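You operate a simulated robot arm through the tools that you are given. There is no shell and no other tool. Be economical: measure what you need, move in short steps, check, and stop when the job is done.

Carry out the task below with a simulated robot arm. There is one attempt and no reset: what you move stays moved.

TASK
Put the carton marked "sack clips" from the top of the grading bench on the second shelf from the bottom of the bench rack and the carton that says "creek" on the fourth shelf from the bottom of the bench rack. Pull the yellow bin drop door open. Do these in any order. Set down upright: carton.

Only the result counts: the job must be done as asked and must still hold three seconds after the hand-in. Knocking over, shifting, dropping, spilling or breaking anything else fails it.

THE ROBOT
A 7-joint arm with a fingered hand on a trunk, on a base that drives. Base frame: it is fixed to the floor where the robot stands at the start and does not move with it; the origin is under the middle of the robot, x ahead of it, y to its left, z up. Readings come in cm, rad, newtons and seconds.
Its first joint turns from -2.897 to 2.897 rad. Places, roughly: fourth shelf of the bench rack [80, 60, 130]; second shelf of the bench rack [80, 60, 50]; yellow bin drop door [230, 1110, 60]. Payload 3.7 kg.
The TCP is the grasp point between the finger pads, 2.5 cm short of the fingertips. In the tool frame z runs along the fingers and y along their closing line. The gripper opens to 8.8 cm. The gripper's body begins 2.9 cm behind the TCP. The gripper is a hand of 5 fingers: y runs from the thumb to the fingers, the wrist lies at [-1.3, -10.6, -17.4] in the tool frame, and closing takes about 1.5 s.
Orientation is told as [roll, pitch, yaw] about the base's x, y, z axes, in that order, counted from this pose: with the fingers straight down and the wrist toward the robot, the tool's x, y and z point along [0, 1, 0], [1, 0, 0] and [0, 0, -1] of the base frame.

THE INTERFACE
- The arm moves only by the tool nudge_tool. Its argument "targets" is a list of rows, each a list of 2 entries, a list of its own where there are three numbers: the shift along the tool's x, y, z in units of 400 mm (1.0 is 400 mm), then the turn, a rotation vector about the tool's x, y, z in units of 60 degrees (1.0 is 60 degrees). In form: [[[x, y, z], [wx, wy, wz]], ...]. A call has 1 to 12 rows; each row is the pose to reach, as a shift and turn from the pose commanded when the call began, along the tool's axes at that moment. "jaw" is the finger opening in cm, from 0 to 8.8, set as the call begins (left out, the last holds). A call with a number of a shift or a turn outside -1 to 1 is refused whole. Each row takes 0.2 s and may step no farther than 5 cm and 0.15 rad from the row before; otherwise, or with a gripper value out of range, the whole call is refused. Where a pose cannot be reached the arm comes as near as it can. A force on the tool above 40 N (or 10 N above the force at the start of the call, whichever is more), or a blocked arm, ends the call early, and 0.2 s more pass. The fingers move at their own pace (about 10.8 cm/s each) and stop on an object; they squeeze with about 33 N. The grip force told is the motor's: it shows also when the fingers shut on nothing. Time passes only in rows, and 0.2 s behind the last, so rows that repeat a pose let the fingers close. The reply holds the time, the measured pose of the TCP, the force on the tool along the base axes, the opening and the grip force, in the units named above and with some noise, with the torque about the TCP (base axes, N m) and any sound that the robot's microphone picked up.
- Cameras (640 x 400 px; columns grow to the right, rows downward): "scene" is now at [19.18, 23.27, 129.96]; the picture's right is [0.10, -1.00, 0.00], its down [-0.46, -0.05, -0.89] and it looks along [0.88, 0.09, -0.47] (base axes); focal length 246 px, centre (320, 200). "wrist" rides on the gripper at [5.9, -7.9, -10.5] in the tool frame; the picture's right is [-0.73, 0.32, -0.61], its down [-0.62, -0.68, 0.38] and it looks along [-0.29, 0.66, 0.70] (tool axes); focal length 234 px, centre (320, 200). There is no depth. A picture from a camera that has moved, and an enlarged one, comes with that camera's place and axes in the base frame and with its lens.
- capture(camera): a new picture of that camera. The clock stands still meanwhile.
- drive_base(legs): drives the robot by 1 to 6 legs, each [ahead, left, turn to the left] in cm, cm and rad, along the robot's own axes; the way and the turn of a leg run together, so that a leg with both is an arc; at most 150 cm and 3.142 rad a leg. The arm and the cameras ride along, it lands a little off, and it stops where it bumps. It gives what a move gives.
- set_fingers(index, middle, ring, little, thumb_bend, thumb_turn): sets how far each is bent, from 0 (flat) to 1 (curled in); at 0.3 the hand is open as for a grip, at 0.7 the pads meet at the TCP. One left out holds its place. A second passes; each finger stops where it meets its share of the squeeze, and holds until it gets a number again. A gripper value or a shape takes the hand back. It gives what a move gives, with no picture; readings hold the bend of each and the force on index, middle, ring, little, thumb and palm. thumb_turn goes from beside the hand (0) to across from the fingers (1), as for a grip.
- grasp_type(shape): the hand has 5 fingers and takes this shape, open, in about a second: jaw (thumb against the fingers, like two jaws); tri (thumb and two fingers); tip (a fingertip pinch); poke (one finger out to press); point (the index stretched); flat (the hand flat); cup (the hand cupped); fist (a fist). The gripper value then closes the fingers along that shape, each until it touches; the sizes above hold for jaw. It gives what a move gives, with no picture.
- turn_head(pan, tilt): turns the head with the scene camera to pan (to the left, within 2.094 rad either way) and tilt (down, from -0.506 to 1.204), counted from straight ahead of the robot. It gives what a move gives.
- inspect(camera, box): a new picture of the part [left, top, right, bottom] of that camera's present view, enlarged. The clock stands still meanwhile.
- finish_job(): hands the job in; it is judged then, once.

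Go step by step. Nothing tells you exact positions but the pictures and the camera data: compare them with the known pose of the tool, close in by small moves and look again before you grip or let go. The budget is 165 turns and 128 pictures, counting those below and the enlarged ones. Unless the task says otherwise, let go and move clear before handing in, and close with one line.

The tools are called as a command line: name --argument value ..., lists and objects as JSON in quotes. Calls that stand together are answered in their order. nudge_tool: Moves the arm, as the interface text tells. Its arguments: {"type":"object","properties":{"targets":{"type":"array","items":{"type":"array"}},"jaw":{"type":"number"}},"required":["targets"]} The other tools are called the same way: grasp_type (shape) gives the hand a shape; set_fingers (index, middle, ring, little, thumb_bend, thumb_turn) moves the fingers one by one; drive_base (legs) drives the base; turn_head (pan, tilt) turns the head that bears the scene camera; capture (camera) takes a picture; inspect (camera, box) takes an enlarged picture of a part of a camera's view; finish_job () hands the job in.

At the start:

```text
time_s: 0.0
tool_pos: [48.17, 43.75, 100.01]
tcp_rot: [0.002, -0.002, -0.001]
force: [-0.7, -0.9, 0.3]
wrist_torque: [-0.03, -0.01, 0.01]
gripper_width: 8.73
grip_force: 0.1
shape: jaw
bend: [0.3, 0.3, 0.3, 0.3, 0.3, 0.98]
finger forces: [0.0, 0.0, 0.1, 0.0, 0.0, 0.0]
robot x, y, heading: [0.13, 0.0, 0.002]
head pan, tilt: [0.098, 0.483]
```

scene: 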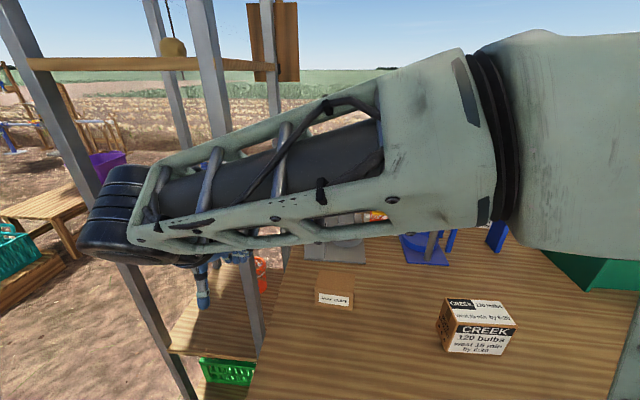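
wrist: 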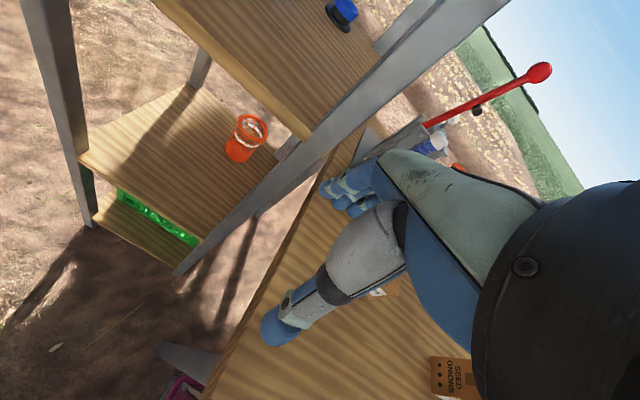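

I see the bench with a "creek" carton and a smaller carton, and the rack at left, partly hidden by the arm. I'll look around with the head first.

inspect --camera "scene" --box '[270, 200, 590, 400]'

turn_head --pan 0.1 --tilt 0.95

capture --camera "scene"

turn_head --pan 0.9 --tilt 0.4

capture --camera "scene"

```text
2.00 times, centred on (430, 300) of scene
camera zoom: at [19.18, 23.27, 129.96], right [0.1, -1.0, 0.0], down [-0.46, -0.05, -0.89], along [0.88, 0.09, -0.47], focal length 492 px, centre (100, 0)
```

zoom: 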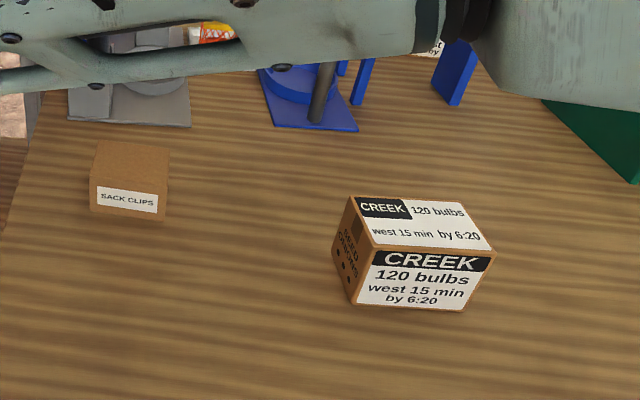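

```text
time_s: 0.9
tool_pos: [48.35, 43.52, 100.09]
tcp_rot: [0.0, -0.001, 0.001]
force: [-0.7, 0.2, 0.0]
wrist_torque: [-0.04, -0.02, -0.02]
gripper_width: 8.74
grip_force: 0.0
shape: jaw
bend: [0.3, 0.3, 0.3, 0.3, 0.3, 0.98]
finger forces: [0.0, 0.1, 0.0, 0.0, 0.0, 0.0]
robot x, y, heading: [0.27, 0.16, -0.004]
head pan, tilt: [0.099, 0.949]
```

```text
124 pictures are left
camera scene: at [17.34, 23.1, 126.08], right [0.1, -1.0, 0.0], down [-0.81, -0.08, -0.58], along [0.58, 0.06, -0.81], focal length 246 px, centre (320, 200)
```

scene: 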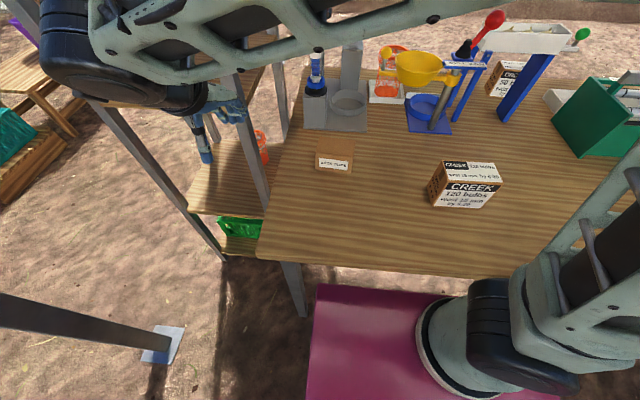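

```text
time_s: 2.0
tool_pos: [48.32, 43.58, 100.0]
tcp_rot: [0.001, 0.0, 0.0]
force: [0.4, 0.1, -1.0]
wrist_torque: [0.0, -0.01, 0.02]
gripper_width: 8.76
grip_force: 0.0
shape: jaw
bend: [0.3, 0.3, 0.3, 0.3, 0.3, 0.98]
finger forces: [0.0, 0.0, 0.0, 0.0, 0.0, 0.0]
robot x, y, heading: [-0.04, 0.14, 0.003]
head pan, tilt: [0.901, 0.4]
```

```text
123 pictures are left
camera scene: at [15.86, 29.63, 130.73], right [0.78, -0.62, 0.0], down [-0.24, -0.31, -0.92], along [0.57, 0.72, -0.39], focal length 246 px, centre (320, 200)
```

scene: 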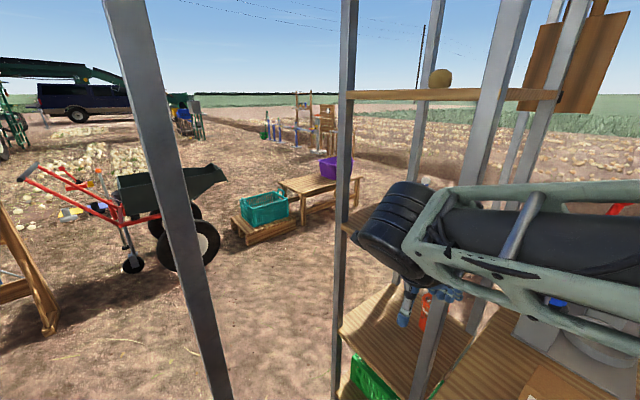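

The rack front is about x≈62, y≈47–77, and the bench top is roughly z≈75. I'll check labels on the other cartons and view the rack from the head.

turn_head --pan -0.1 --tilt 0.85

inspect --camera "scene" --box '[200, 40, 520, 240]'

capture --camera "scene"

```text
time_s: 3.3
tool_pos: [48.36, 43.63, 99.97]
tcp_rot: [0.0, 0.001, 0.001]
force: [-0.4, -0.6, 0.0]
wrist_torque: [0.01, -0.02, 0.06]
gripper_width: 8.76
grip_force: 0.1
shape: jaw
bend: [0.3, 0.3, 0.3, 0.3, 0.3, 0.98]
finger forces: [0.0, 0.0, 0.1, 0.0, 0.1, 0.1]
robot x, y, heading: [-0.26, 0.26, -0.001]
head pan, tilt: [-0.099, 0.85]
```

```text
2.00 times, centred on (360, 140) of scene
camera zoom: at [17.88, 21.6, 126.82], right [-0.1, -1.0, 0.0], down [-0.75, 0.07, -0.66], along [0.66, -0.07, -0.75], focal length 492 px, centre (240, 320)
```

zoom: 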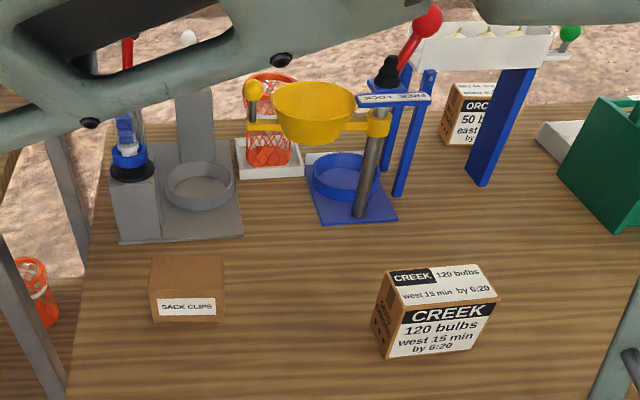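

```text
121 pictures are left
camera scene: at [17.88, 21.6, 126.82], right [-0.1, -1.0, 0.0], down [-0.75, 0.07, -0.66], along [0.66, -0.07, -0.75], focal length 246 px, centre (320, 200)
```

scene: 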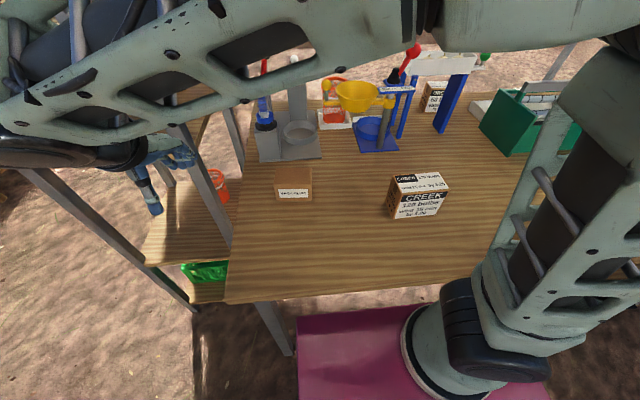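

The carton "CREEK" is about [58.6, -9], 14×7×10 cm, and "SACK CLIPS" about [68, 24], 10×7×6 cm. I'll bring the hand over the creek carton.

nudge_tool --targets '[[[-0.11, 0.02, 0], [0, 0, 0]], [[-0.22, 0.05, 0], [0, 0, 0]], [[-0.33, 0.08, 0], [0, 0, 0]], [[-0.44, 0.1, 0], [0, 0, 0]], [[-0.55, 0.12, 0], [0, 0, 0]], [[-0.66, 0.14, 0], [0, 0, 0]], [[-0.77, 0.16, 0], [0, 0, 0]], [[-0.88, 0.18, 0], [0, 0, 0]], [[-0.99, 0.2, 0], [0, 0, 0]]]' --jaw 8.8

nudge_tool --targets '[[[-0.11, 0.01, 0], [0, 0, 0]], [[-0.22, 0.02, 0], [0, 0, 0]], [[-0.32, 0.04, 0.03], [0, 0, 0]], [[-0.32, 0.05, 0.1], [0, 0, 0]]]'

capture --camera "wrist"

capture --camera "scene"

```text
time_s: 5.3
tool_pos: [56.41, 4.07, 99.83]
tcp_rot: [0.0, 0.0, 0.0]
force: [0.5, 0.5, -0.7]
wrist_torque: [-0.01, 0.01, 0.01]
gripper_width: 8.77
grip_force: 0.0
shape: jaw
bend: [0.3, 0.3, 0.3, 0.3, 0.3, 0.98]
finger forces: [0.0, 0.0, 0.1, 0.0, 0.0, 0.0]
robot x, y, heading: [-0.69, 0.22, 0.003]
head pan, tilt: [-0.099, 0.85]
```

```text
time_s: 6.3
tool_pos: [58.33, -8.91, 95.92]
tcp_rot: [0.001, 0.001, -0.001]
force: [0.0, 0.4, -1.0]
wrist_torque: [-0.01, 0.01, -0.01]
gripper_width: 8.75
grip_force: 0.0
shape: jaw
bend: [0.3, 0.3, 0.3, 0.3, 0.3, 0.98]
finger forces: [0.1, 0.1, 0.1, 0.1, 0.0, 0.1]
robot x, y, heading: [0.03, -0.23, 0.0]
head pan, tilt: [-0.099, 0.85]
```

```text
120 pictures are left
camera wrist: at [50.47, -2.92, 106.35], right [0.32, -0.73, 0.61], down [-0.68, -0.62, -0.38], along [0.66, -0.29, -0.7], focal length 234 px, centre (320, 200)
```

wrist: 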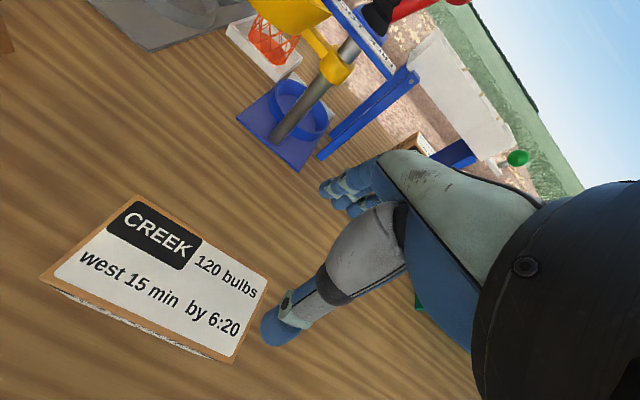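

```text
119 pictures are left
camera scene: at [17.87, 21.59, 126.82], right [-0.1, -0.99, 0.0], down [-0.75, 0.07, -0.66], along [0.66, -0.07, -0.75], focal length 246 px, centre (320, 200)
```

scene: 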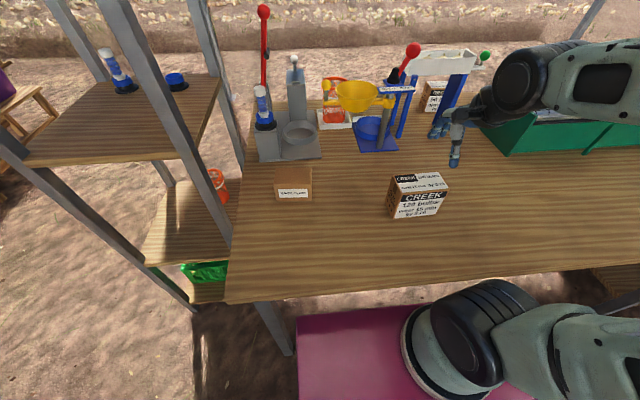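

Triangulating from both cameras gives the creek carton top at z≈90, centre ≈[53.9,-3.9], bench ≈80.5. I'll shift over it and check.

nudge_tool --targets '[[[0.06, -0.055, 0], [0, 0, -0.02]], [[0.12, -0.107, 0], [0, 0, -0.048]], [[0.12, -0.107, 0], [0, 0, -0.048]]]'

capture --camera "wrist"

inspect --camera "scene" --box '[340, 100, 500, 200]'

```text
time_s: 7.1
tool_pos: [53.91, -3.96, 95.93]
tcp_rot: [0.0, 0.001, 0.05]
force: [0.8, -0.1, 0.1]
wrist_torque: [-0.01, 0.03, -0.02]
gripper_width: 8.77
grip_force: 0.0
shape: jaw
bend: [0.3, 0.3, 0.3, 0.3, 0.3, 0.98]
finger forces: [0.1, 0.1, 0.1, 0.1, 0.1, 0.1]
robot x, y, heading: [-0.08, 0.07, 0.003]
head pan, tilt: [-0.099, 0.85]
```

```text
118 pictures are left
camera wrist: at [45.88, 1.66, 106.39], right [0.36, -0.71, 0.61], down [-0.65, -0.66, -0.38], along [0.67, -0.26, -0.7], focal length 234 px, centre (320, 200)
```

wrist: 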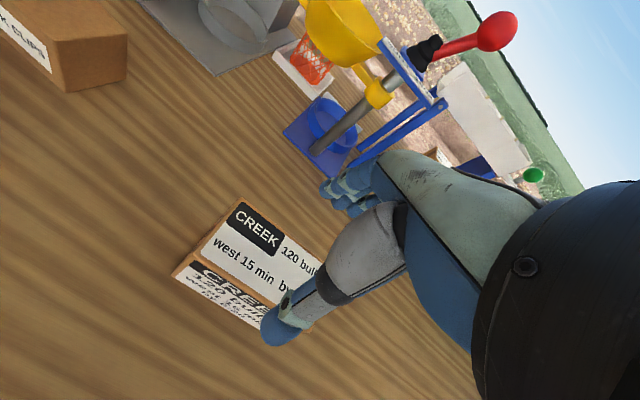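

```text
4.00 times, centred on (420, 150) of scene
camera zoom: at [17.88, 21.59, 126.82], right [-0.1, -1.0, 0.0], down [-0.75, 0.07, -0.66], along [0.66, -0.07, -0.75], focal length 983 px, centre (-80, 400)
```

zoom: 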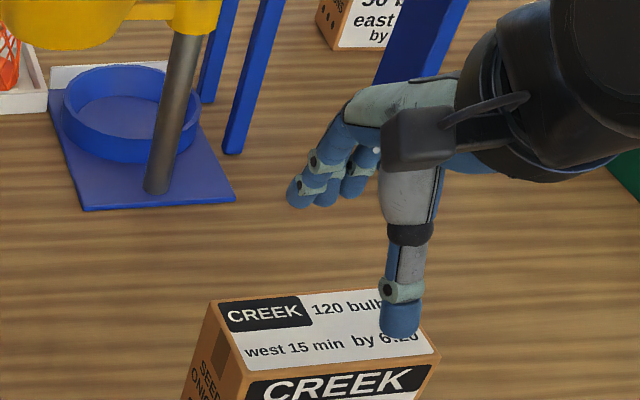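

Both views agree that the box spans x 51–57, y -10–1, with its top at about 88.5–90. The thumb and fingers straddle it, so I'll descend and grip.

nudge_tool --targets '[[[-0.008, 0.008, 0.06], [0, 0, 0]], [[-0.008, 0.008, 0.12], [0, 0, 0]], [[-0.008, 0.008, 0.17], [0, 0, 0]], [[-0.008, 0.008, 0.21], [0, 0, 0]], [[-0.008, 0.008, 0.225], [0, 0, 0]]]'

capture --camera "wrist"

inspect --camera "scene" --box '[340, 120, 500, 220]'

```text
time_s: 8.3
tool_pos: [56.83, -4.13, 91.35]
tcp_rot: [0.001, 0.002, 0.05]
force: [0.2, 0.4, 0.2]
wrist_torque: [-0.02, 0.01, 0.02]
gripper_width: 8.82
grip_force: 0.1
shape: jaw
bend: [0.3, 0.3, 0.3, 0.3, 0.3, 0.98]
finger forces: [0.0, 0.1, 0.0, 0.0, 0.3, 0.0]
out of reach, approached as far as the arm can: row 2, 3, 4, 5
robot x, y, heading: [-0.25, -0.05, -0.001]
head pan, tilt: [-0.099, 0.85]
```

```text
116 pictures are left
camera wrist: at [48.76, 1.35, 101.79], right [0.36, -0.71, 0.61], down [-0.65, -0.66, -0.38], along [0.67, -0.26, -0.7], focal length 234 px, centre (320, 200)
```

wrist: 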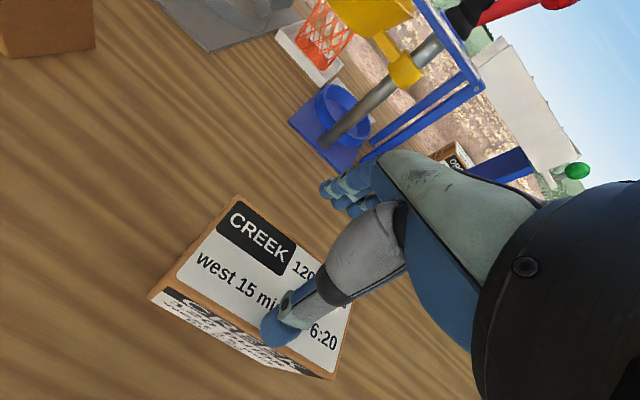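

```text
4.00 times, centred on (420, 170) of scene
camera zoom: at [17.87, 21.59, 126.82], right [-0.1, -1.0, 0.0], down [-0.75, 0.07, -0.66], along [0.66, -0.07, -0.75], focal length 983 px, centre (-80, 320)
```

zoom: 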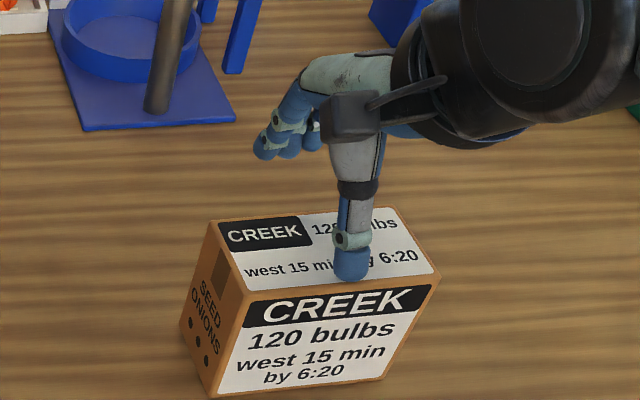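

The arm can't reach that close in. I'll raise the hand and back the robot up to gain working room, after checking what's behind.

nudge_tool --targets '[[[0, 0, -0.1], [0, 0, 0]], [[0, 0, -0.2], [0, 0, 0]], [[0, 0, -0.3], [0, 0, 0]]]'

turn_head --pan 2.09 --tilt 0.6

capture --camera "scene"

turn_head --pan -2.09 --tilt 0.6

capture --camera "scene"

```text
time_s: 9.1
tool_pos: [56.89, -4.14, 103.17]
tcp_rot: [0.0, 0.0, 0.051]
force: [0.1, -0.3, 0.9]
wrist_torque: [0.01, -0.01, 0.01]
gripper_width: 8.79
grip_force: 0.1
shape: jaw
bend: [0.3, 0.3, 0.3, 0.3, 0.3, 0.98]
finger forces: [0.1, 0.0, 0.0, 0.0, 0.1, 0.0]
robot x, y, heading: [-0.13, 0.33, -0.004]
head pan, tilt: [-0.099, 0.85]
```

```text
time_s: 11.2
tool_pos: [56.91, -4.22, 103.22]
tcp_rot: [0.001, -0.001, 0.051]
force: [-0.6, -0.1, -0.2]
wrist_torque: [-0.02, 0.02, -0.01]
gripper_width: 8.8
grip_force: 0.0
shape: jaw
bend: [0.3, 0.3, 0.3, 0.3, 0.3, 0.98]
finger forces: [0.1, 0.1, 0.0, 0.1, 0.1, 0.0]
robot x, y, heading: [-0.09, -0.54, -0.006]
head pan, tilt: [2.089, 0.6]
```

```text
114 pictures are left
camera scene: at [5.72, 30.05, 128.91], right [0.87, 0.49, 0.0], down [0.28, -0.49, -0.83], along [-0.41, 0.72, -0.56], focal length 246 px, centre (320, 200)
```

scene: 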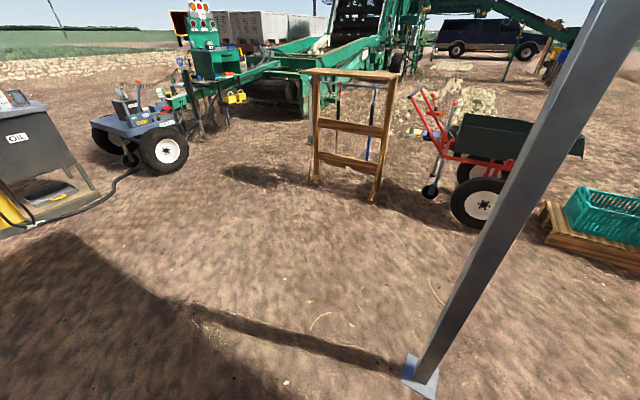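

```text
time_s: 14.6
tool_pos: [56.91, -4.2, 103.19]
tcp_rot: [0.001, 0.001, 0.051]
force: [-0.5, -0.6, -0.4]
wrist_torque: [0.02, -0.01, -0.04]
gripper_width: 8.77
grip_force: 0.1
shape: jaw
bend: [0.3, 0.3, 0.3, 0.3, 0.3, 0.98]
finger forces: [0.0, 0.0, 0.0, 0.0, 0.1, 0.1]
robot x, y, heading: [-0.01, -0.16, -0.001]
head pan, tilt: [-2.089, 0.6]
```

```text
113 pictures are left
camera scene: at [5.72, 14.69, 128.91], right [-0.87, 0.5, 0.0], down [0.28, 0.49, -0.83], along [-0.41, -0.72, -0.56], focal length 246 px, centre (320, 200)
```

scene: 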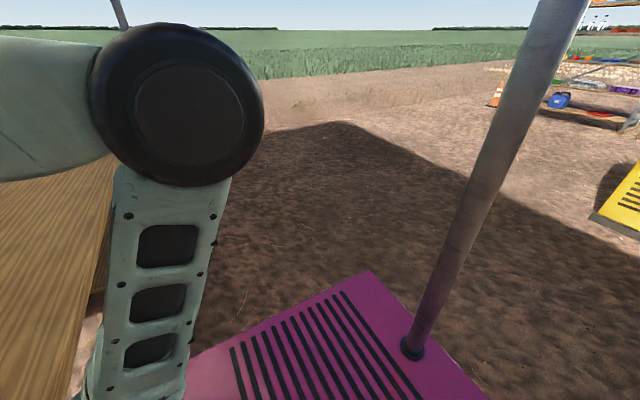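

The ground behind is clear (canopy post at about [23, 90] on the left). I'll back up 25 cm.

drive_base --legs '[[-25, 0, 0]]'

turn_head --pan 0.0 --tilt 0.85

capture --camera "scene"

```text
time_s: 16.4
tool_pos: [31.68, -4.32, 103.22]
tcp_rot: [0.0, 0.0, 0.05]
force: [0.3, 0.3, 0.1]
wrist_torque: [-0.01, -0.02, 0.02]
gripper_width: 8.8
grip_force: 0.0
shape: jaw
bend: [0.3, 0.3, 0.3, 0.3, 0.3, 0.98]
finger forces: [0.0, 0.1, 0.1, 0.0, 0.0, 0.0]
robot x, y, heading: [-25.77, -0.24, -0.004]
head pan, tilt: [-2.089, 0.6]
```

```text
time_s: 18.4
tool_pos: [31.71, -4.32, 103.25]
tcp_rot: [-0.001, 0.0, 0.049]
force: [0.7, 0.2, 0.0]
wrist_torque: [0.03, -0.01, -0.03]
gripper_width: 8.76
grip_force: 0.0
shape: jaw
bend: [0.3, 0.3, 0.3, 0.3, 0.3, 0.98]
finger forces: [0.0, 0.0, 0.0, 0.0, 0.0, 0.0]
robot x, y, heading: [-25.09, -0.01, -0.007]
head pan, tilt: [0.0, 0.85]
```

```text
112 pictures are left
camera scene: at [-7.25, 22.35, 126.82], right [0.0, -1.0, 0.0], down [-0.75, 0.0, -0.66], along [0.66, 0.0, -0.75], focal length 246 px, centre (320, 200)
```

scene: 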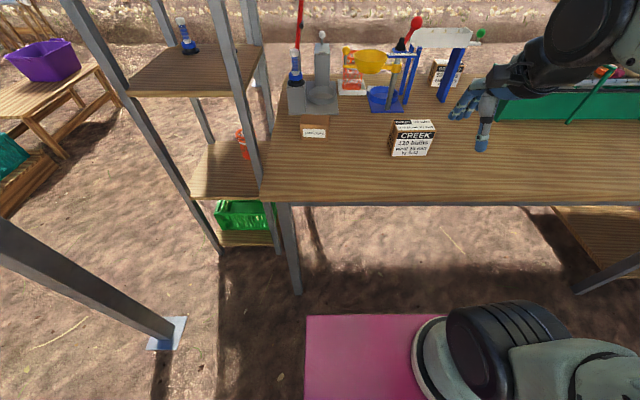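

The base backed up cleanly. I'll extend the hand back over the creek carton.

nudge_tool --targets '[[[-0.006, 0.11, 0], [0, 0, 0]], [[-0.012, 0.22, 0], [0, 0, 0]], [[-0.018, 0.33, 0], [0, 0, 0]], [[-0.025, 0.44, 0], [0, 0, 0]], [[-0.033, 0.564, 0], [0, 0, 0]], [[-0.033, 0.564, 0.09], [0, 0, 0]], [[-0.033, 0.564, 0.175], [0, 0, 0]]]'

inspect --camera "scene" --box '[340, 80, 500, 180]'

capture --camera "wrist"

```text
time_s: 20.0
tool_pos: [54.29, -4.62, 96.21]
tcp_rot: [0.0, -0.001, 0.049]
force: [1.0, -0.2, 1.0]
wrist_torque: [0.01, 0.01, 0.0]
gripper_width: 8.83
grip_force: 0.0
shape: jaw
bend: [0.3, 0.3, 0.3, 0.3, 0.3, 0.98]
finger forces: [0.0, 0.1, 0.0, 0.0, 0.1, 0.0]
robot x, y, heading: [-25.19, 0.02, -0.0]
head pan, tilt: [0.0, 0.85]
```

```text
4.00 times, centred on (420, 130) of scene
camera zoom: at [-7.27, 22.36, 126.82], right [0.0, -1.0, 0.0], down [-0.75, 0.0, -0.66], along [0.66, 0.0, -0.75], focal length 983 px, centre (-80, 480)
```

zoom: 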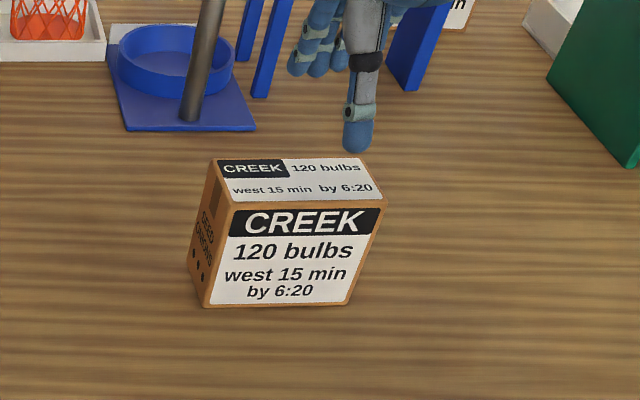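

```text
110 pictures are left
camera wrist: at [46.29, 0.88, 106.68], right [0.36, -0.71, 0.61], down [-0.65, -0.66, -0.38], along [0.67, -0.26, -0.7], focal length 234 px, centre (320, 200)
```

wrist: 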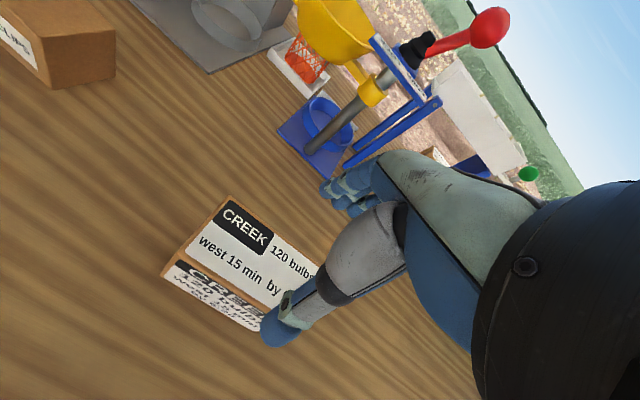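

The box top is at 88.5–89, centre ≈[54, -4.2], so the hand is aligned. Descending in steps.

nudge_tool --targets '[[[0.008, -0.008, 0.06], [0, 0, 0]], [[0.008, -0.008, 0.12], [0, 0, 0]], [[0.008, -0.008, 0.17], [0, 0, 0]], [[0.008, -0.008, 0.21], [0, 0, 0]], [[0.008, -0.008, 0.23], [0, 0, 0]]]'

inspect --camera "scene" --box '[340, 80, 500, 180]'

capture --camera "wrist"

```text
time_s: 21.2
tool_pos: [53.92, -4.2, 86.94]
tcp_rot: [0.001, -0.002, 0.049]
force: [2.1, 0.0, 3.8]
wrist_torque: [0.01, -0.06, -0.01]
gripper_width: 8.8
grip_force: 0.1
shape: jaw
bend: [0.29, 0.3, 0.3, 0.3, 0.3, 0.98]
finger forces: [3.8, 0.0, 0.0, 0.1, 0.0, 0.0]
robot x, y, heading: [-25.44, 0.1, -0.002]
head pan, tilt: [0.0, 0.85]
```

```text
4.00 times, centred on (420, 130) of scene
camera zoom: at [-7.25, 22.36, 126.82], right [0.0, -1.0, 0.0], down [-0.75, 0.0, -0.66], along [0.66, 0.0, -0.75], focal length 983 px, centre (-80, 480)
```

zoom: 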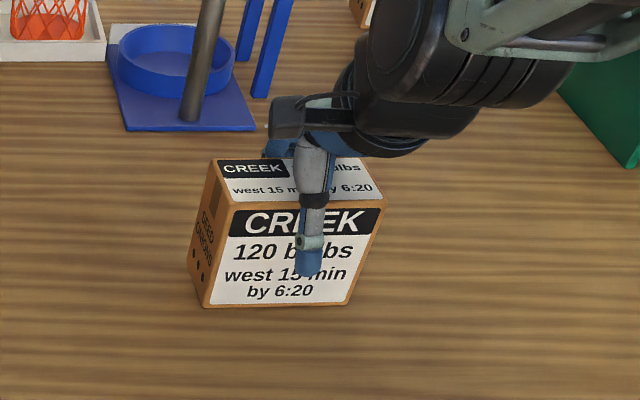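

```text
108 pictures are left
camera wrist: at [45.85, 1.34, 97.47], right [0.36, -0.71, 0.61], down [-0.65, -0.66, -0.38], along [0.67, -0.26, -0.7], focal length 234 px, centre (320, 200)
```

wrist: 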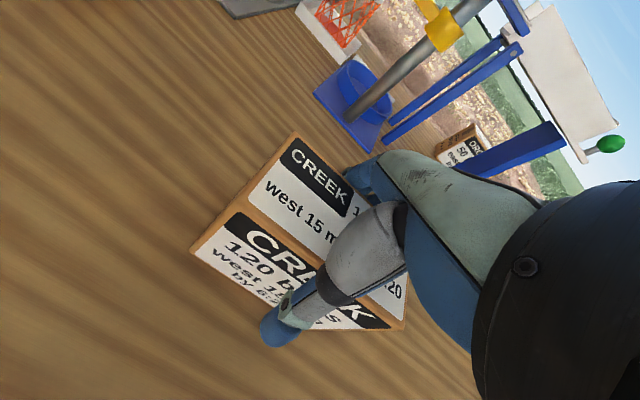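

The index finger touches lightly on the far side, so I'll lift a little, shift 0.6 cm outward and go down again.

nudge_tool --targets '[[[0, 0, -0.05], [0, 0, 0]], [[0, 0.016, -0.05], [0, 0, 0]], [[0, 0.016, -0.02], [0, 0, 0]], [[0, 0.016, 0.0], [0, 0, 0]]]'

```text
time_s: 22.2
tool_pos: [54.55, -4.17, 87.12]
tcp_rot: [0.0, -0.002, 0.049]
force: [-4.2, 0.0, 6.9]
wrist_torque: [0.03, 0.16, 0.04]
gripper_width: 8.78
grip_force: 0.1
shape: jaw
bend: [0.3, 0.3, 0.3, 0.3, 0.28, 0.97]
finger forces: [0.1, 0.0, 0.1, 0.0, 6.2, 0.0]
robot x, y, heading: [-25.03, -0.0, -0.003]
head pan, tilt: [0.0, 0.85]
```

Now the thumb touches, so the right spot is in between. I'll centre and close.

nudge_tool --targets '[[[0, 0, -0.05], [0, 0, 0]], [[0, -0.008, -0.05], [0, 0, 0]], [[0, -0.008, -0.02], [0, 0, 0]], [[0, -0.008, 0.0], [0, 0, 0]]]'

nudge_tool --targets '[[[0, 0, 0], [0, 0, 0]], [[0, 0, 0], [0, 0, 0]], [[0, 0, 0], [0, 0, 0]], [[0, 0, 0], [0, 0, 0]], [[0, 0, 0], [0, 0, 0]], [[0, 0, 0], [0, 0, 0]], [[0, 0, 0], [0, 0, 0]], [[0, 0, 0], [0, 0, 0]]]' --jaw 3

capture --camera "wrist"

```text
time_s: 23.2
tool_pos: [54.17, -4.27, 87.01]
tcp_rot: [0.0, -0.001, 0.049]
force: [-0.4, -0.3, 2.0]
wrist_torque: [0.01, -0.01, 0.0]
gripper_width: 8.81
grip_force: 0.1
shape: jaw
bend: [0.3, 0.3, 0.3, 0.3, 0.29, 0.97]
finger forces: [0.8, 0.0, 0.0, 0.1, 1.1, 0.0]
robot x, y, heading: [-25.11, 0.09, -0.007]
head pan, tilt: [0.0, 0.85]
```

```text
time_s: 25.0
tool_pos: [54.18, -4.19, 87.09]
tcp_rot: [0.0, -0.001, 0.049]
force: [2.1, 1.1, 1.1]
wrist_torque: [-0.11, -0.27, 0.14]
gripper_width: 6.1
grip_force: 33.0
shape: jaw
bend: [0.32, 0.42, 0.37, 0.32, 0.54, 0.98]
finger forces: [18.3, 13.4, 3.8, 3.1, 35.8, 0.0]
robot x, y, heading: [-24.95, 0.0, 0.001]
head pan, tilt: [0.0, 0.85]
```

```text
107 pictures are left
camera wrist: at [46.14, 1.38, 97.51], right [0.36, -0.71, 0.61], down [-0.65, -0.66, -0.38], along [0.67, -0.26, -0.7], focal length 234 px, centre (320, 200)
```

wrist: 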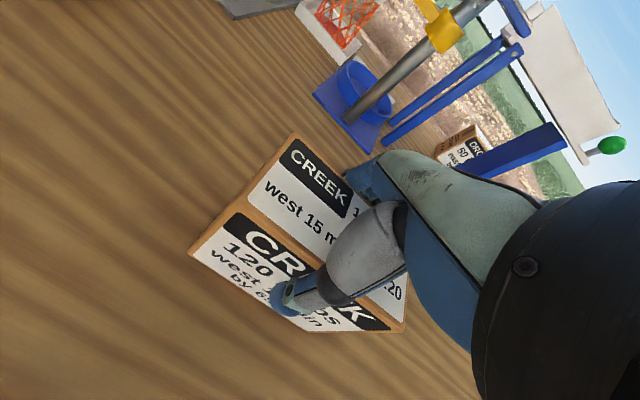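

The carton is gripped at width 6.1. I'll lift it straight up and look at the rack's fourth shelf.

nudge_tool --targets '[[[0, 0, -0.03], [0, 0, 0]], [[0, 0, -0.1], [0, 0, 0]], [[0, 0, -0.2], [0, 0, 0]], [[0, 0, -0.3], [0, 0, 0]], [[0, 0, -0.4], [0, 0, 0]], [[0, 0, -0.5], [0, 0, 0]]]'

turn_head --pan 0.45 --tilt 0.1

capture --camera "scene"

capture --camera "wrist"

```text
time_s: 26.4
tool_pos: [54.48, -4.34, 107.02]
tcp_rot: [-0.001, -0.002, 0.048]
force: [-0.4, 1.0, -4.6]
wrist_torque: [0.0, 0.02, -0.04]
gripper_width: 6.06
grip_force: 32.9
shape: jaw
bend: [0.32, 0.43, 0.39, 0.34, 0.54, 0.97]
finger forces: [16.5, 12.7, 3.7, 3.1, 35.7, 0.1]
robot x, y, heading: [-25.62, 0.34, -0.005]
head pan, tilt: [0.0, 0.85]
```

```text
time_s: 27.5
tool_pos: [54.49, -4.23, 106.86]
tcp_rot: [0.0, -0.001, 0.051]
force: [0.2, -0.2, -4.8]
wrist_torque: [0.0, 0.03, -0.03]
gripper_width: 6.02
grip_force: 32.7
shape: jaw
bend: [0.32, 0.43, 0.39, 0.34, 0.54, 0.97]
finger forces: [16.5, 12.6, 3.7, 3.2, 35.6, 0.1]
robot x, y, heading: [-25.19, 0.16, -0.0]
head pan, tilt: [0.45, 0.099]
```

```text
106 pictures are left
camera scene: at [-6.76, 26.36, 133.52], right [0.43, -0.9, 0.0], down [-0.09, -0.04, -0.99], along [0.9, 0.43, -0.1], focal length 246 px, centre (320, 200)
```

scene: 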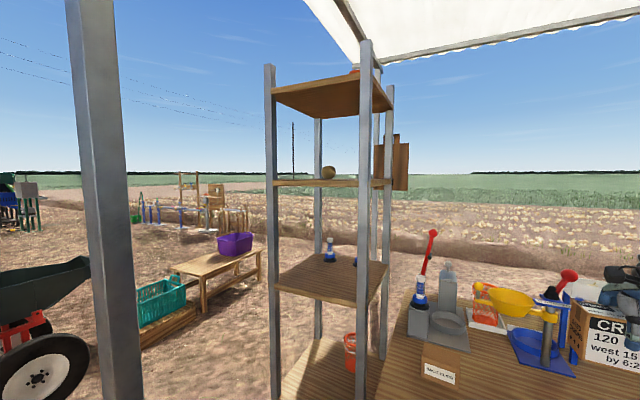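

```text
105 pictures are left
camera wrist: at [46.38, 1.36, 117.31], right [0.36, -0.71, 0.61], down [-0.65, -0.66, -0.38], along [0.67, -0.26, -0.7], focal length 234 px, centre (320, 200)
```

wrist: 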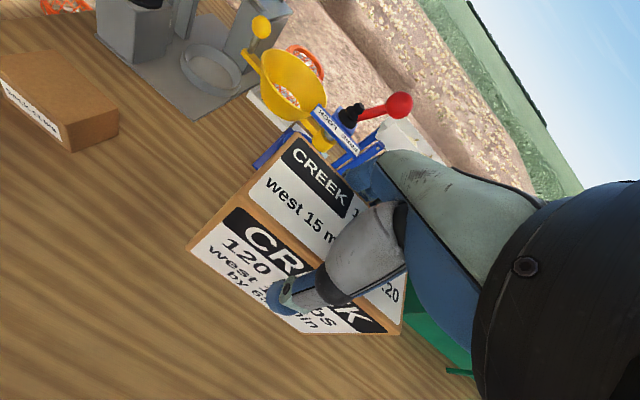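

The rack has five shelves; shelf 4's top is at z≈131–132 and shelf 5's underside at ≈161, with the opening between posts about y 46–76 and front x≈63. I'll retract and raise the carton, then drive in front of the rack.

nudge_tool --targets '[[[0, -0.07, -0.08], [0, 0, 0]], [[0, -0.14, -0.16], [0, 0, 0]], [[0, -0.21, -0.24], [0, 0, 0]], [[0, -0.28, -0.32], [0, 0, 0]], [[0, -0.34, -0.41], [0, 0, 0]], [[0, -0.375, -0.5], [0, 0, 0]], [[0, -0.375, -0.6], [0, 0, 0]], [[0, -0.375, -0.7], [0, 0, 0]], [[0, -0.375, -0.8], [0, 0, 0]], [[0, -0.375, -0.85], [0, 0, 0]]]'

capture --camera "scene"

```text
time_s: 29.7
tool_pos: [39.16, -4.86, 141.1]
tcp_rot: [0.0, -0.001, 0.048]
force: [-0.2, -0.5, -4.4]
wrist_torque: [-0.03, 0.03, 0.03]
gripper_width: 5.96
grip_force: 33.2
shape: jaw
bend: [0.32, 0.43, 0.39, 0.34, 0.54, 0.97]
finger forces: [16.1, 12.5, 3.7, 3.2, 35.3, 0.0]
robot x, y, heading: [-25.54, -0.09, 0.002]
head pan, tilt: [0.45, 0.099]
```

```text
104 pictures are left
camera scene: at [-6.78, 26.36, 133.53], right [0.43, -0.9, 0.0], down [-0.09, -0.04, -0.99], along [0.9, 0.43, -0.1], focal length 246 px, centre (320, 200)
```

scene: 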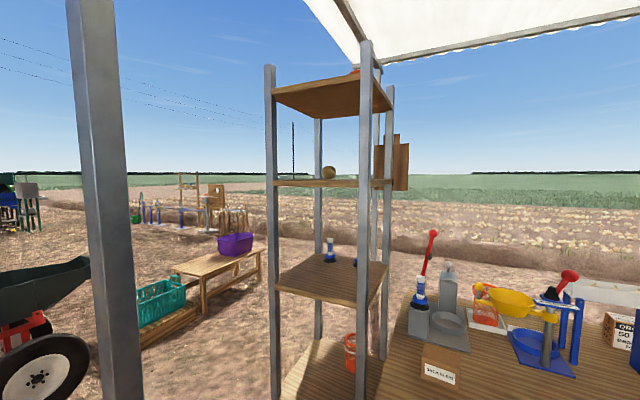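

Now I'll drive diagonally ahead-left to stand in front of the rack.

drive_base --legs '[[0, 20, 0], [8, 22, 0]]'

turn_head --pan 0.0 --tilt 0.2

capture --camera "scene"

capture --camera "wrist"

```text
time_s: 32.6
tool_pos: [47.08, 37.27, 141.0]
tcp_rot: [0.0, 0.0, 0.055]
force: [0.4, -0.3, -4.9]
wrist_torque: [0.02, -0.04, 0.01]
gripper_width: 5.98
grip_force: 33.0
shape: jaw
bend: [0.32, 0.43, 0.39, 0.34, 0.54, 0.97]
finger forces: [16.0, 12.4, 3.7, 3.3, 35.2, 0.0]
robot x, y, heading: [-17.45, 42.02, 0.004]
head pan, tilt: [0.45, 0.099]
```

```text
time_s: 33.5
tool_pos: [47.27, 37.35, 140.89]
tcp_rot: [0.0, 0.002, 0.056]
force: [0.1, -0.6, -4.0]
wrist_torque: [-0.04, -0.01, -0.02]
gripper_width: 5.94
grip_force: 33.1
shape: jaw
bend: [0.32, 0.43, 0.39, 0.34, 0.54, 0.97]
finger forces: [16.0, 12.4, 3.6, 3.2, 35.2, 0.0]
robot x, y, heading: [-16.97, 42.09, 0.002]
head pan, tilt: [0.0, 0.201]
```

```text
103 pictures are left
camera scene: at [2.12, 64.35, 132.59], right [0.0, -1.0, 0.0], down [-0.2, 0.0, -0.98], along [0.98, 0.0, -0.2], focal length 246 px, centre (320, 200)
```

scene: 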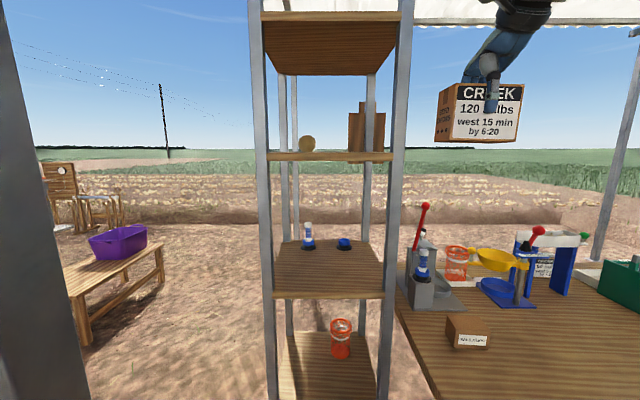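

```text
102 pictures are left
camera wrist: at [39.05, 42.88, 151.48], right [0.36, -0.71, 0.61], down [-0.65, -0.66, -0.38], along [0.67, -0.25, -0.7], focal length 234 px, centre (320, 200)
```

wrist: 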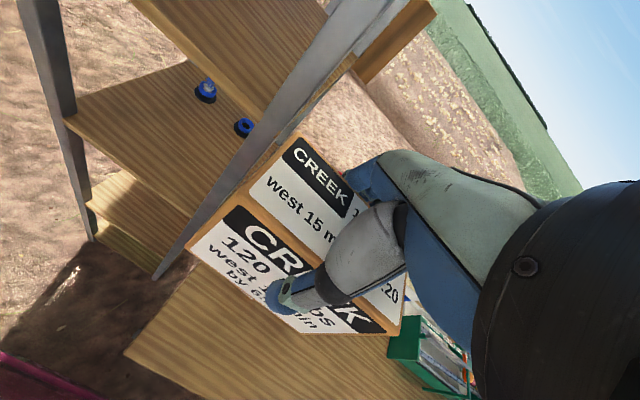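

The frontal view fixes it: rack front x≈63.2, posts' inner faces at y 47.3 and 77.3, shelf 4 top z≈132, shelf 5 underside ≈160, ball far back at [91, 69]. I'll shift left to y≈60, then approach part way.

nudge_tool --targets '[[[0.11, 0.006, 0.005], [0, 0, 0]], [[0.22, 0.012, 0.01], [0, 0, 0]], [[0.33, 0.018, 0.01], [0, 0, 0]], [[0.44, 0.024, 0.01], [0, 0, 0]], [[0.5655, 0.031, 0.01], [0, 0, 0]], [[0.56, 0.14, 0.01], [0, 0, 0]], [[0.55, 0.24, 0.01], [0, 0, 0]], [[0.55, 0.24, 0.01], [0, 0, 0]]]'

capture --camera "scene"

capture --camera "wrist"

```text
refused: row 5 steps farther than a row can; nothing moved
```

```text
101 pictures are left
camera scene: at [2.12, 64.35, 132.59], right [0.0, -1.0, 0.0], down [-0.2, 0.0, -0.98], along [0.98, 0.0, -0.2], focal length 246 px, centre (320, 200)
```

scene: 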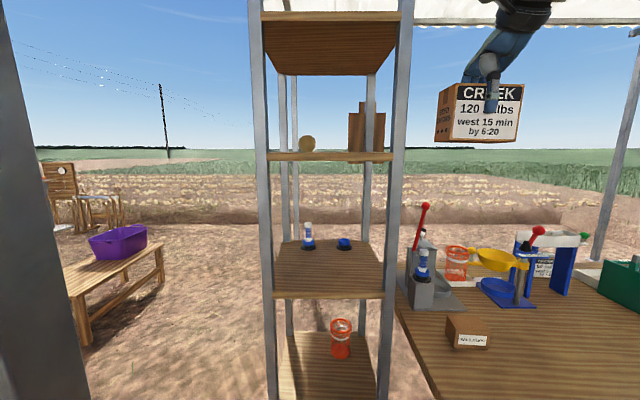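

```text
100 pictures are left
camera wrist: at [39.05, 42.88, 151.48], right [0.36, -0.71, 0.61], down [-0.65, -0.66, -0.38], along [0.67, -0.25, -0.7], focal length 234 px, centre (320, 200)
```

wrist: 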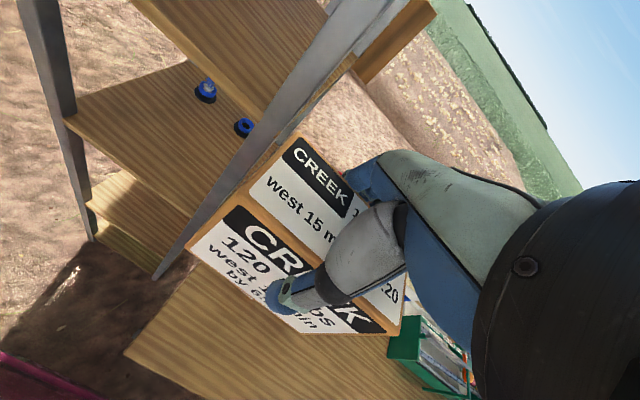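

One step was slightly too long and nothing moved; I'm resending with finer steps.

nudge_tool --targets '[[[0.1, 0.006, 0.005], [0, 0, 0]], [[0.2, 0.012, 0.01], [0, 0, 0]], [[0.3, 0.018, 0.01], [0, 0, 0]], [[0.4, 0.024, 0.01], [0, 0, 0]], [[0.5, 0.027, 0.01], [0, 0, 0]], [[0.5655, 0.031, 0.01], [0, 0, 0]], [[0.56, 0.14, 0.01], [0, 0, 0]], [[0.55, 0.24, 0.01], [0, 0, 0]], [[0.55, 0.24, 0.01], [0, 0, 0]]]'

capture --camera "scene"

capture --camera "wrist"

```text
time_s: 35.5
tool_pos: [55.38, 59.85, 140.62]
tcp_rot: [0.0, 0.0, 0.053]
force: [0.7, -0.1, -5.0]
wrist_torque: [0.03, -0.01, 0.0]
gripper_width: 5.96
grip_force: 32.9
shape: jaw
bend: [0.32, 0.43, 0.4, 0.35, 0.55, 0.96]
finger forces: [15.9, 12.3, 4.0, 3.3, 35.0, 0.1]
robot x, y, heading: [-17.09, 41.89, 0.003]
head pan, tilt: [0.0, 0.201]
```

```text
99 pictures are left
camera scene: at [2.11, 64.35, 132.58], right [0.0, -1.0, 0.0], down [-0.2, 0.0, -0.98], along [0.98, 0.0, -0.2], focal length 246 px, centre (320, 200)
```

scene: 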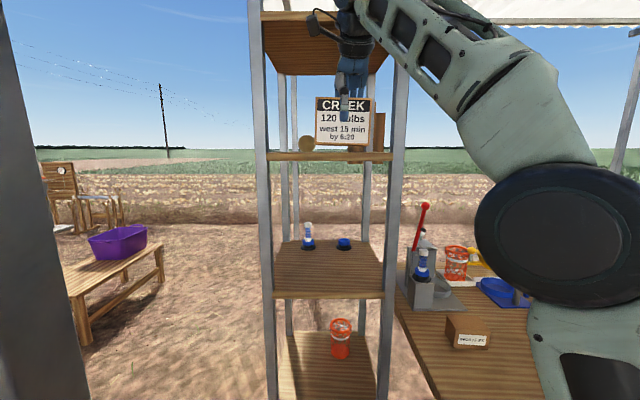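

```text
98 pictures are left
camera wrist: at [47.28, 65.38, 151.02], right [0.36, -0.71, 0.61], down [-0.65, -0.66, -0.38], along [0.67, -0.25, -0.7], focal length 234 px, centre (320, 200)
```

wrist: 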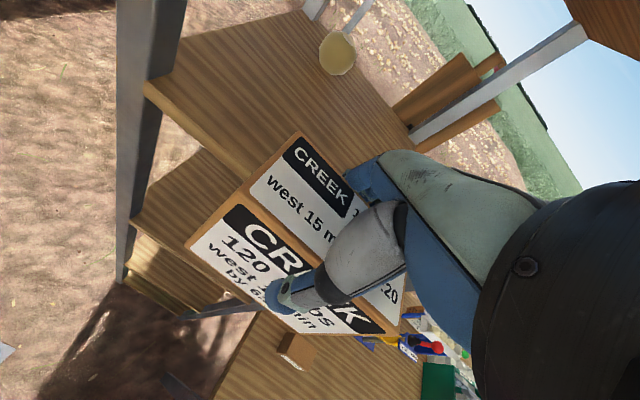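

The carton bottom is at ≈133.9, clearing the shelf top at 132.1. Advancing onto the shelf.

nudge_tool --targets '[[[-0.004, 0.08, 0], [0, 0, 0]], [[-0.008, 0.16, 0], [0, 0, 0]], [[-0.012, 0.23, 0], [0, 0, 0]], [[-0.0157, 0.285, 0], [0, 0, 0]], [[-0.0157, 0.285, 0], [0, 0, 0]]]'

capture --camera "scene"

capture --camera "wrist"

```text
time_s: 36.4
tool_pos: [62.29, 59.14, 138.78]
tcp_rot: [0.008, -0.016, 0.055]
force: [1.5, 1.7, 20.5]
wrist_torque: [-0.22, -0.09, -0.07]
gripper_width: 5.5
grip_force: 33.1
shape: jaw
bend: [0.33, 0.44, 0.41, 0.47, 0.59, 0.95]
finger forces: [16.4, 14.0, 4.8, 1.3, 35.7, 0.0]
out of reach, approached as far as the arm can: row 2, 3, 4
robot x, y, heading: [-17.12, 41.93, 0.004]
head pan, tilt: [0.0, 0.201]
stopped in row 4: the force on the tool passed its limit at 53 N (the readings are from after the stop); the commanded pose is now the measured one
```

```text
97 pictures are left
camera scene: at [2.04, 64.34, 132.6], right [0.0, -1.0, 0.0], down [-0.2, 0.0, -0.98], along [0.98, 0.0, -0.2], focal length 246 px, centre (320, 200)
```

scene: 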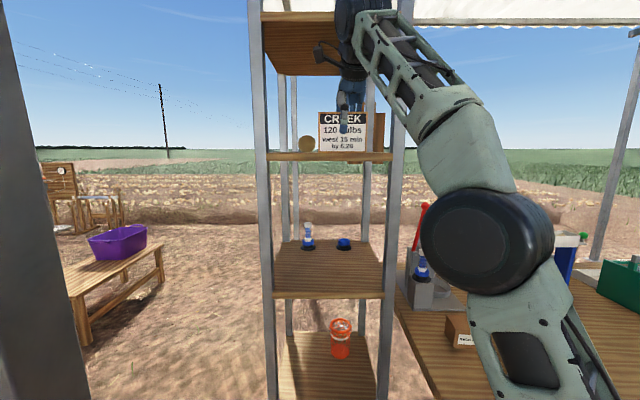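

```text
96 pictures are left
camera wrist: at [53.91, 64.53, 149.14], right [0.35, -0.71, 0.61], down [-0.64, -0.66, -0.4], along [0.68, -0.25, -0.69], focal length 234 px, centre (320, 200)
```

wrist: 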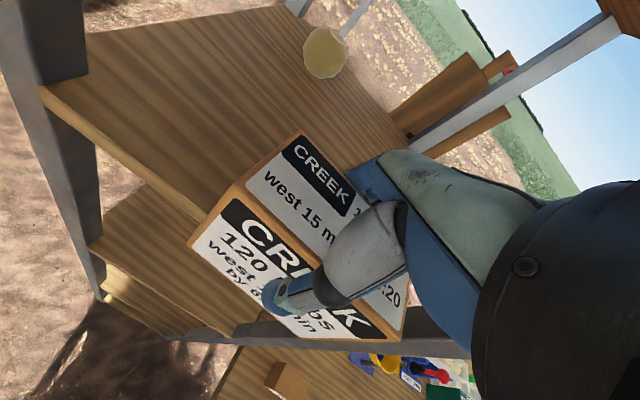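

The arm ran out of reach and sagged, lightly bearing on the shelf. I'll lift and back off, then look at base clearance before driving closer.

nudge_tool --targets '[[[0, -0.03, -0.02], [0, 0, 0]], [[0, -0.08, -0.05], [0, 0, 0]], [[0, -0.16, -0.055], [0, 0, 0]], [[0.01, -0.22, -0.055], [0, 0, 0]]]'

turn_head --pan -0.2 --tilt 1.2

capture --camera "scene"

turn_head --pan 0.9 --tilt 1.2

capture --camera "scene"

```text
time_s: 37.4
tool_pos: [53.65, 59.18, 140.55]
tcp_rot: [0.005, -0.011, 0.053]
force: [0.8, 0.1, -4.9]
wrist_torque: [-0.04, 0.0, 0.01]
gripper_width: 5.59
grip_force: 33.5
shape: jaw
bend: [0.32, 0.43, 0.41, 0.43, 0.58, 0.96]
finger forces: [15.0, 12.5, 4.0, 1.8, 34.0, 0.0]
robot x, y, heading: [-17.26, 41.82, 0.007]
head pan, tilt: [0.0, 0.201]
```

```text
time_s: 38.6
tool_pos: [53.42, 59.12, 140.6]
tcp_rot: [0.006, -0.011, 0.054]
force: [-0.7, -0.2, -4.4]
wrist_torque: [0.0, -0.05, 0.0]
gripper_width: 5.6
grip_force: 32.8
shape: jaw
bend: [0.32, 0.43, 0.41, 0.43, 0.58, 0.96]
finger forces: [14.9, 12.5, 4.0, 1.9, 34.3, 0.0]
robot x, y, heading: [-17.16, 42.0, 0.004]
head pan, tilt: [-0.201, 1.201]
```

```text
95 pictures are left
camera scene: at [-1.72, 63.22, 124.45], right [-0.2, -0.98, 0.0], down [-0.91, 0.18, -0.36], along [0.36, -0.07, -0.93], focal length 246 px, centre (320, 200)
```

scene: 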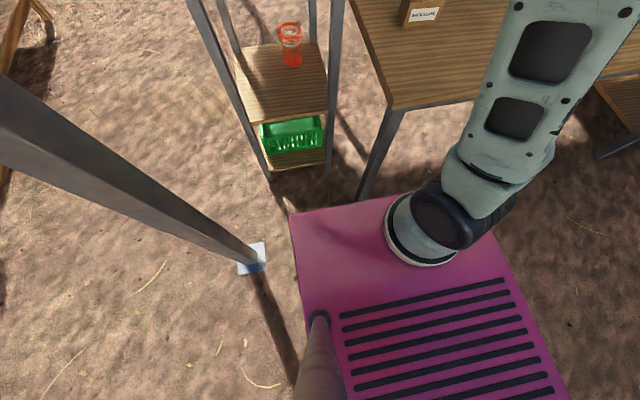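

```text
time_s: 40.0
tool_pos: [53.44, 59.16, 140.79]
tcp_rot: [0.004, -0.011, 0.055]
force: [-0.2, -0.1, -5.0]
wrist_torque: [0.0, -0.03, 0.01]
gripper_width: 5.57
grip_force: 33.0
shape: jaw
bend: [0.32, 0.43, 0.41, 0.43, 0.58, 0.96]
finger forces: [14.9, 12.5, 4.0, 2.0, 34.0, 0.1]
robot x, y, heading: [-17.02, 41.91, 0.01]
head pan, tilt: [0.901, 1.201]
```

```text
94 pictures are left
camera scene: at [-3.75, 68.71, 124.45], right [0.79, -0.62, 0.0], down [-0.58, -0.73, -0.36], along [0.22, 0.28, -0.93], focal length 246 px, centre (320, 200)
```

scene: 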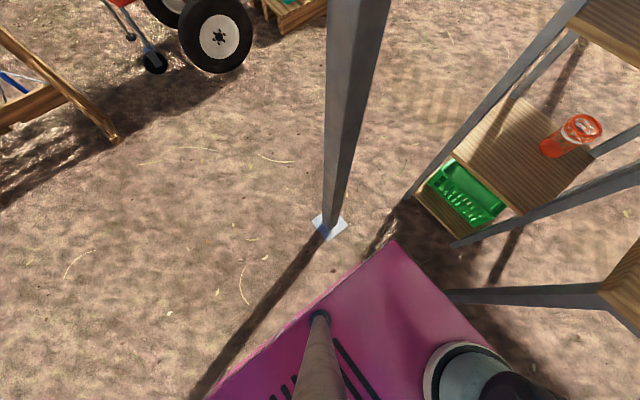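

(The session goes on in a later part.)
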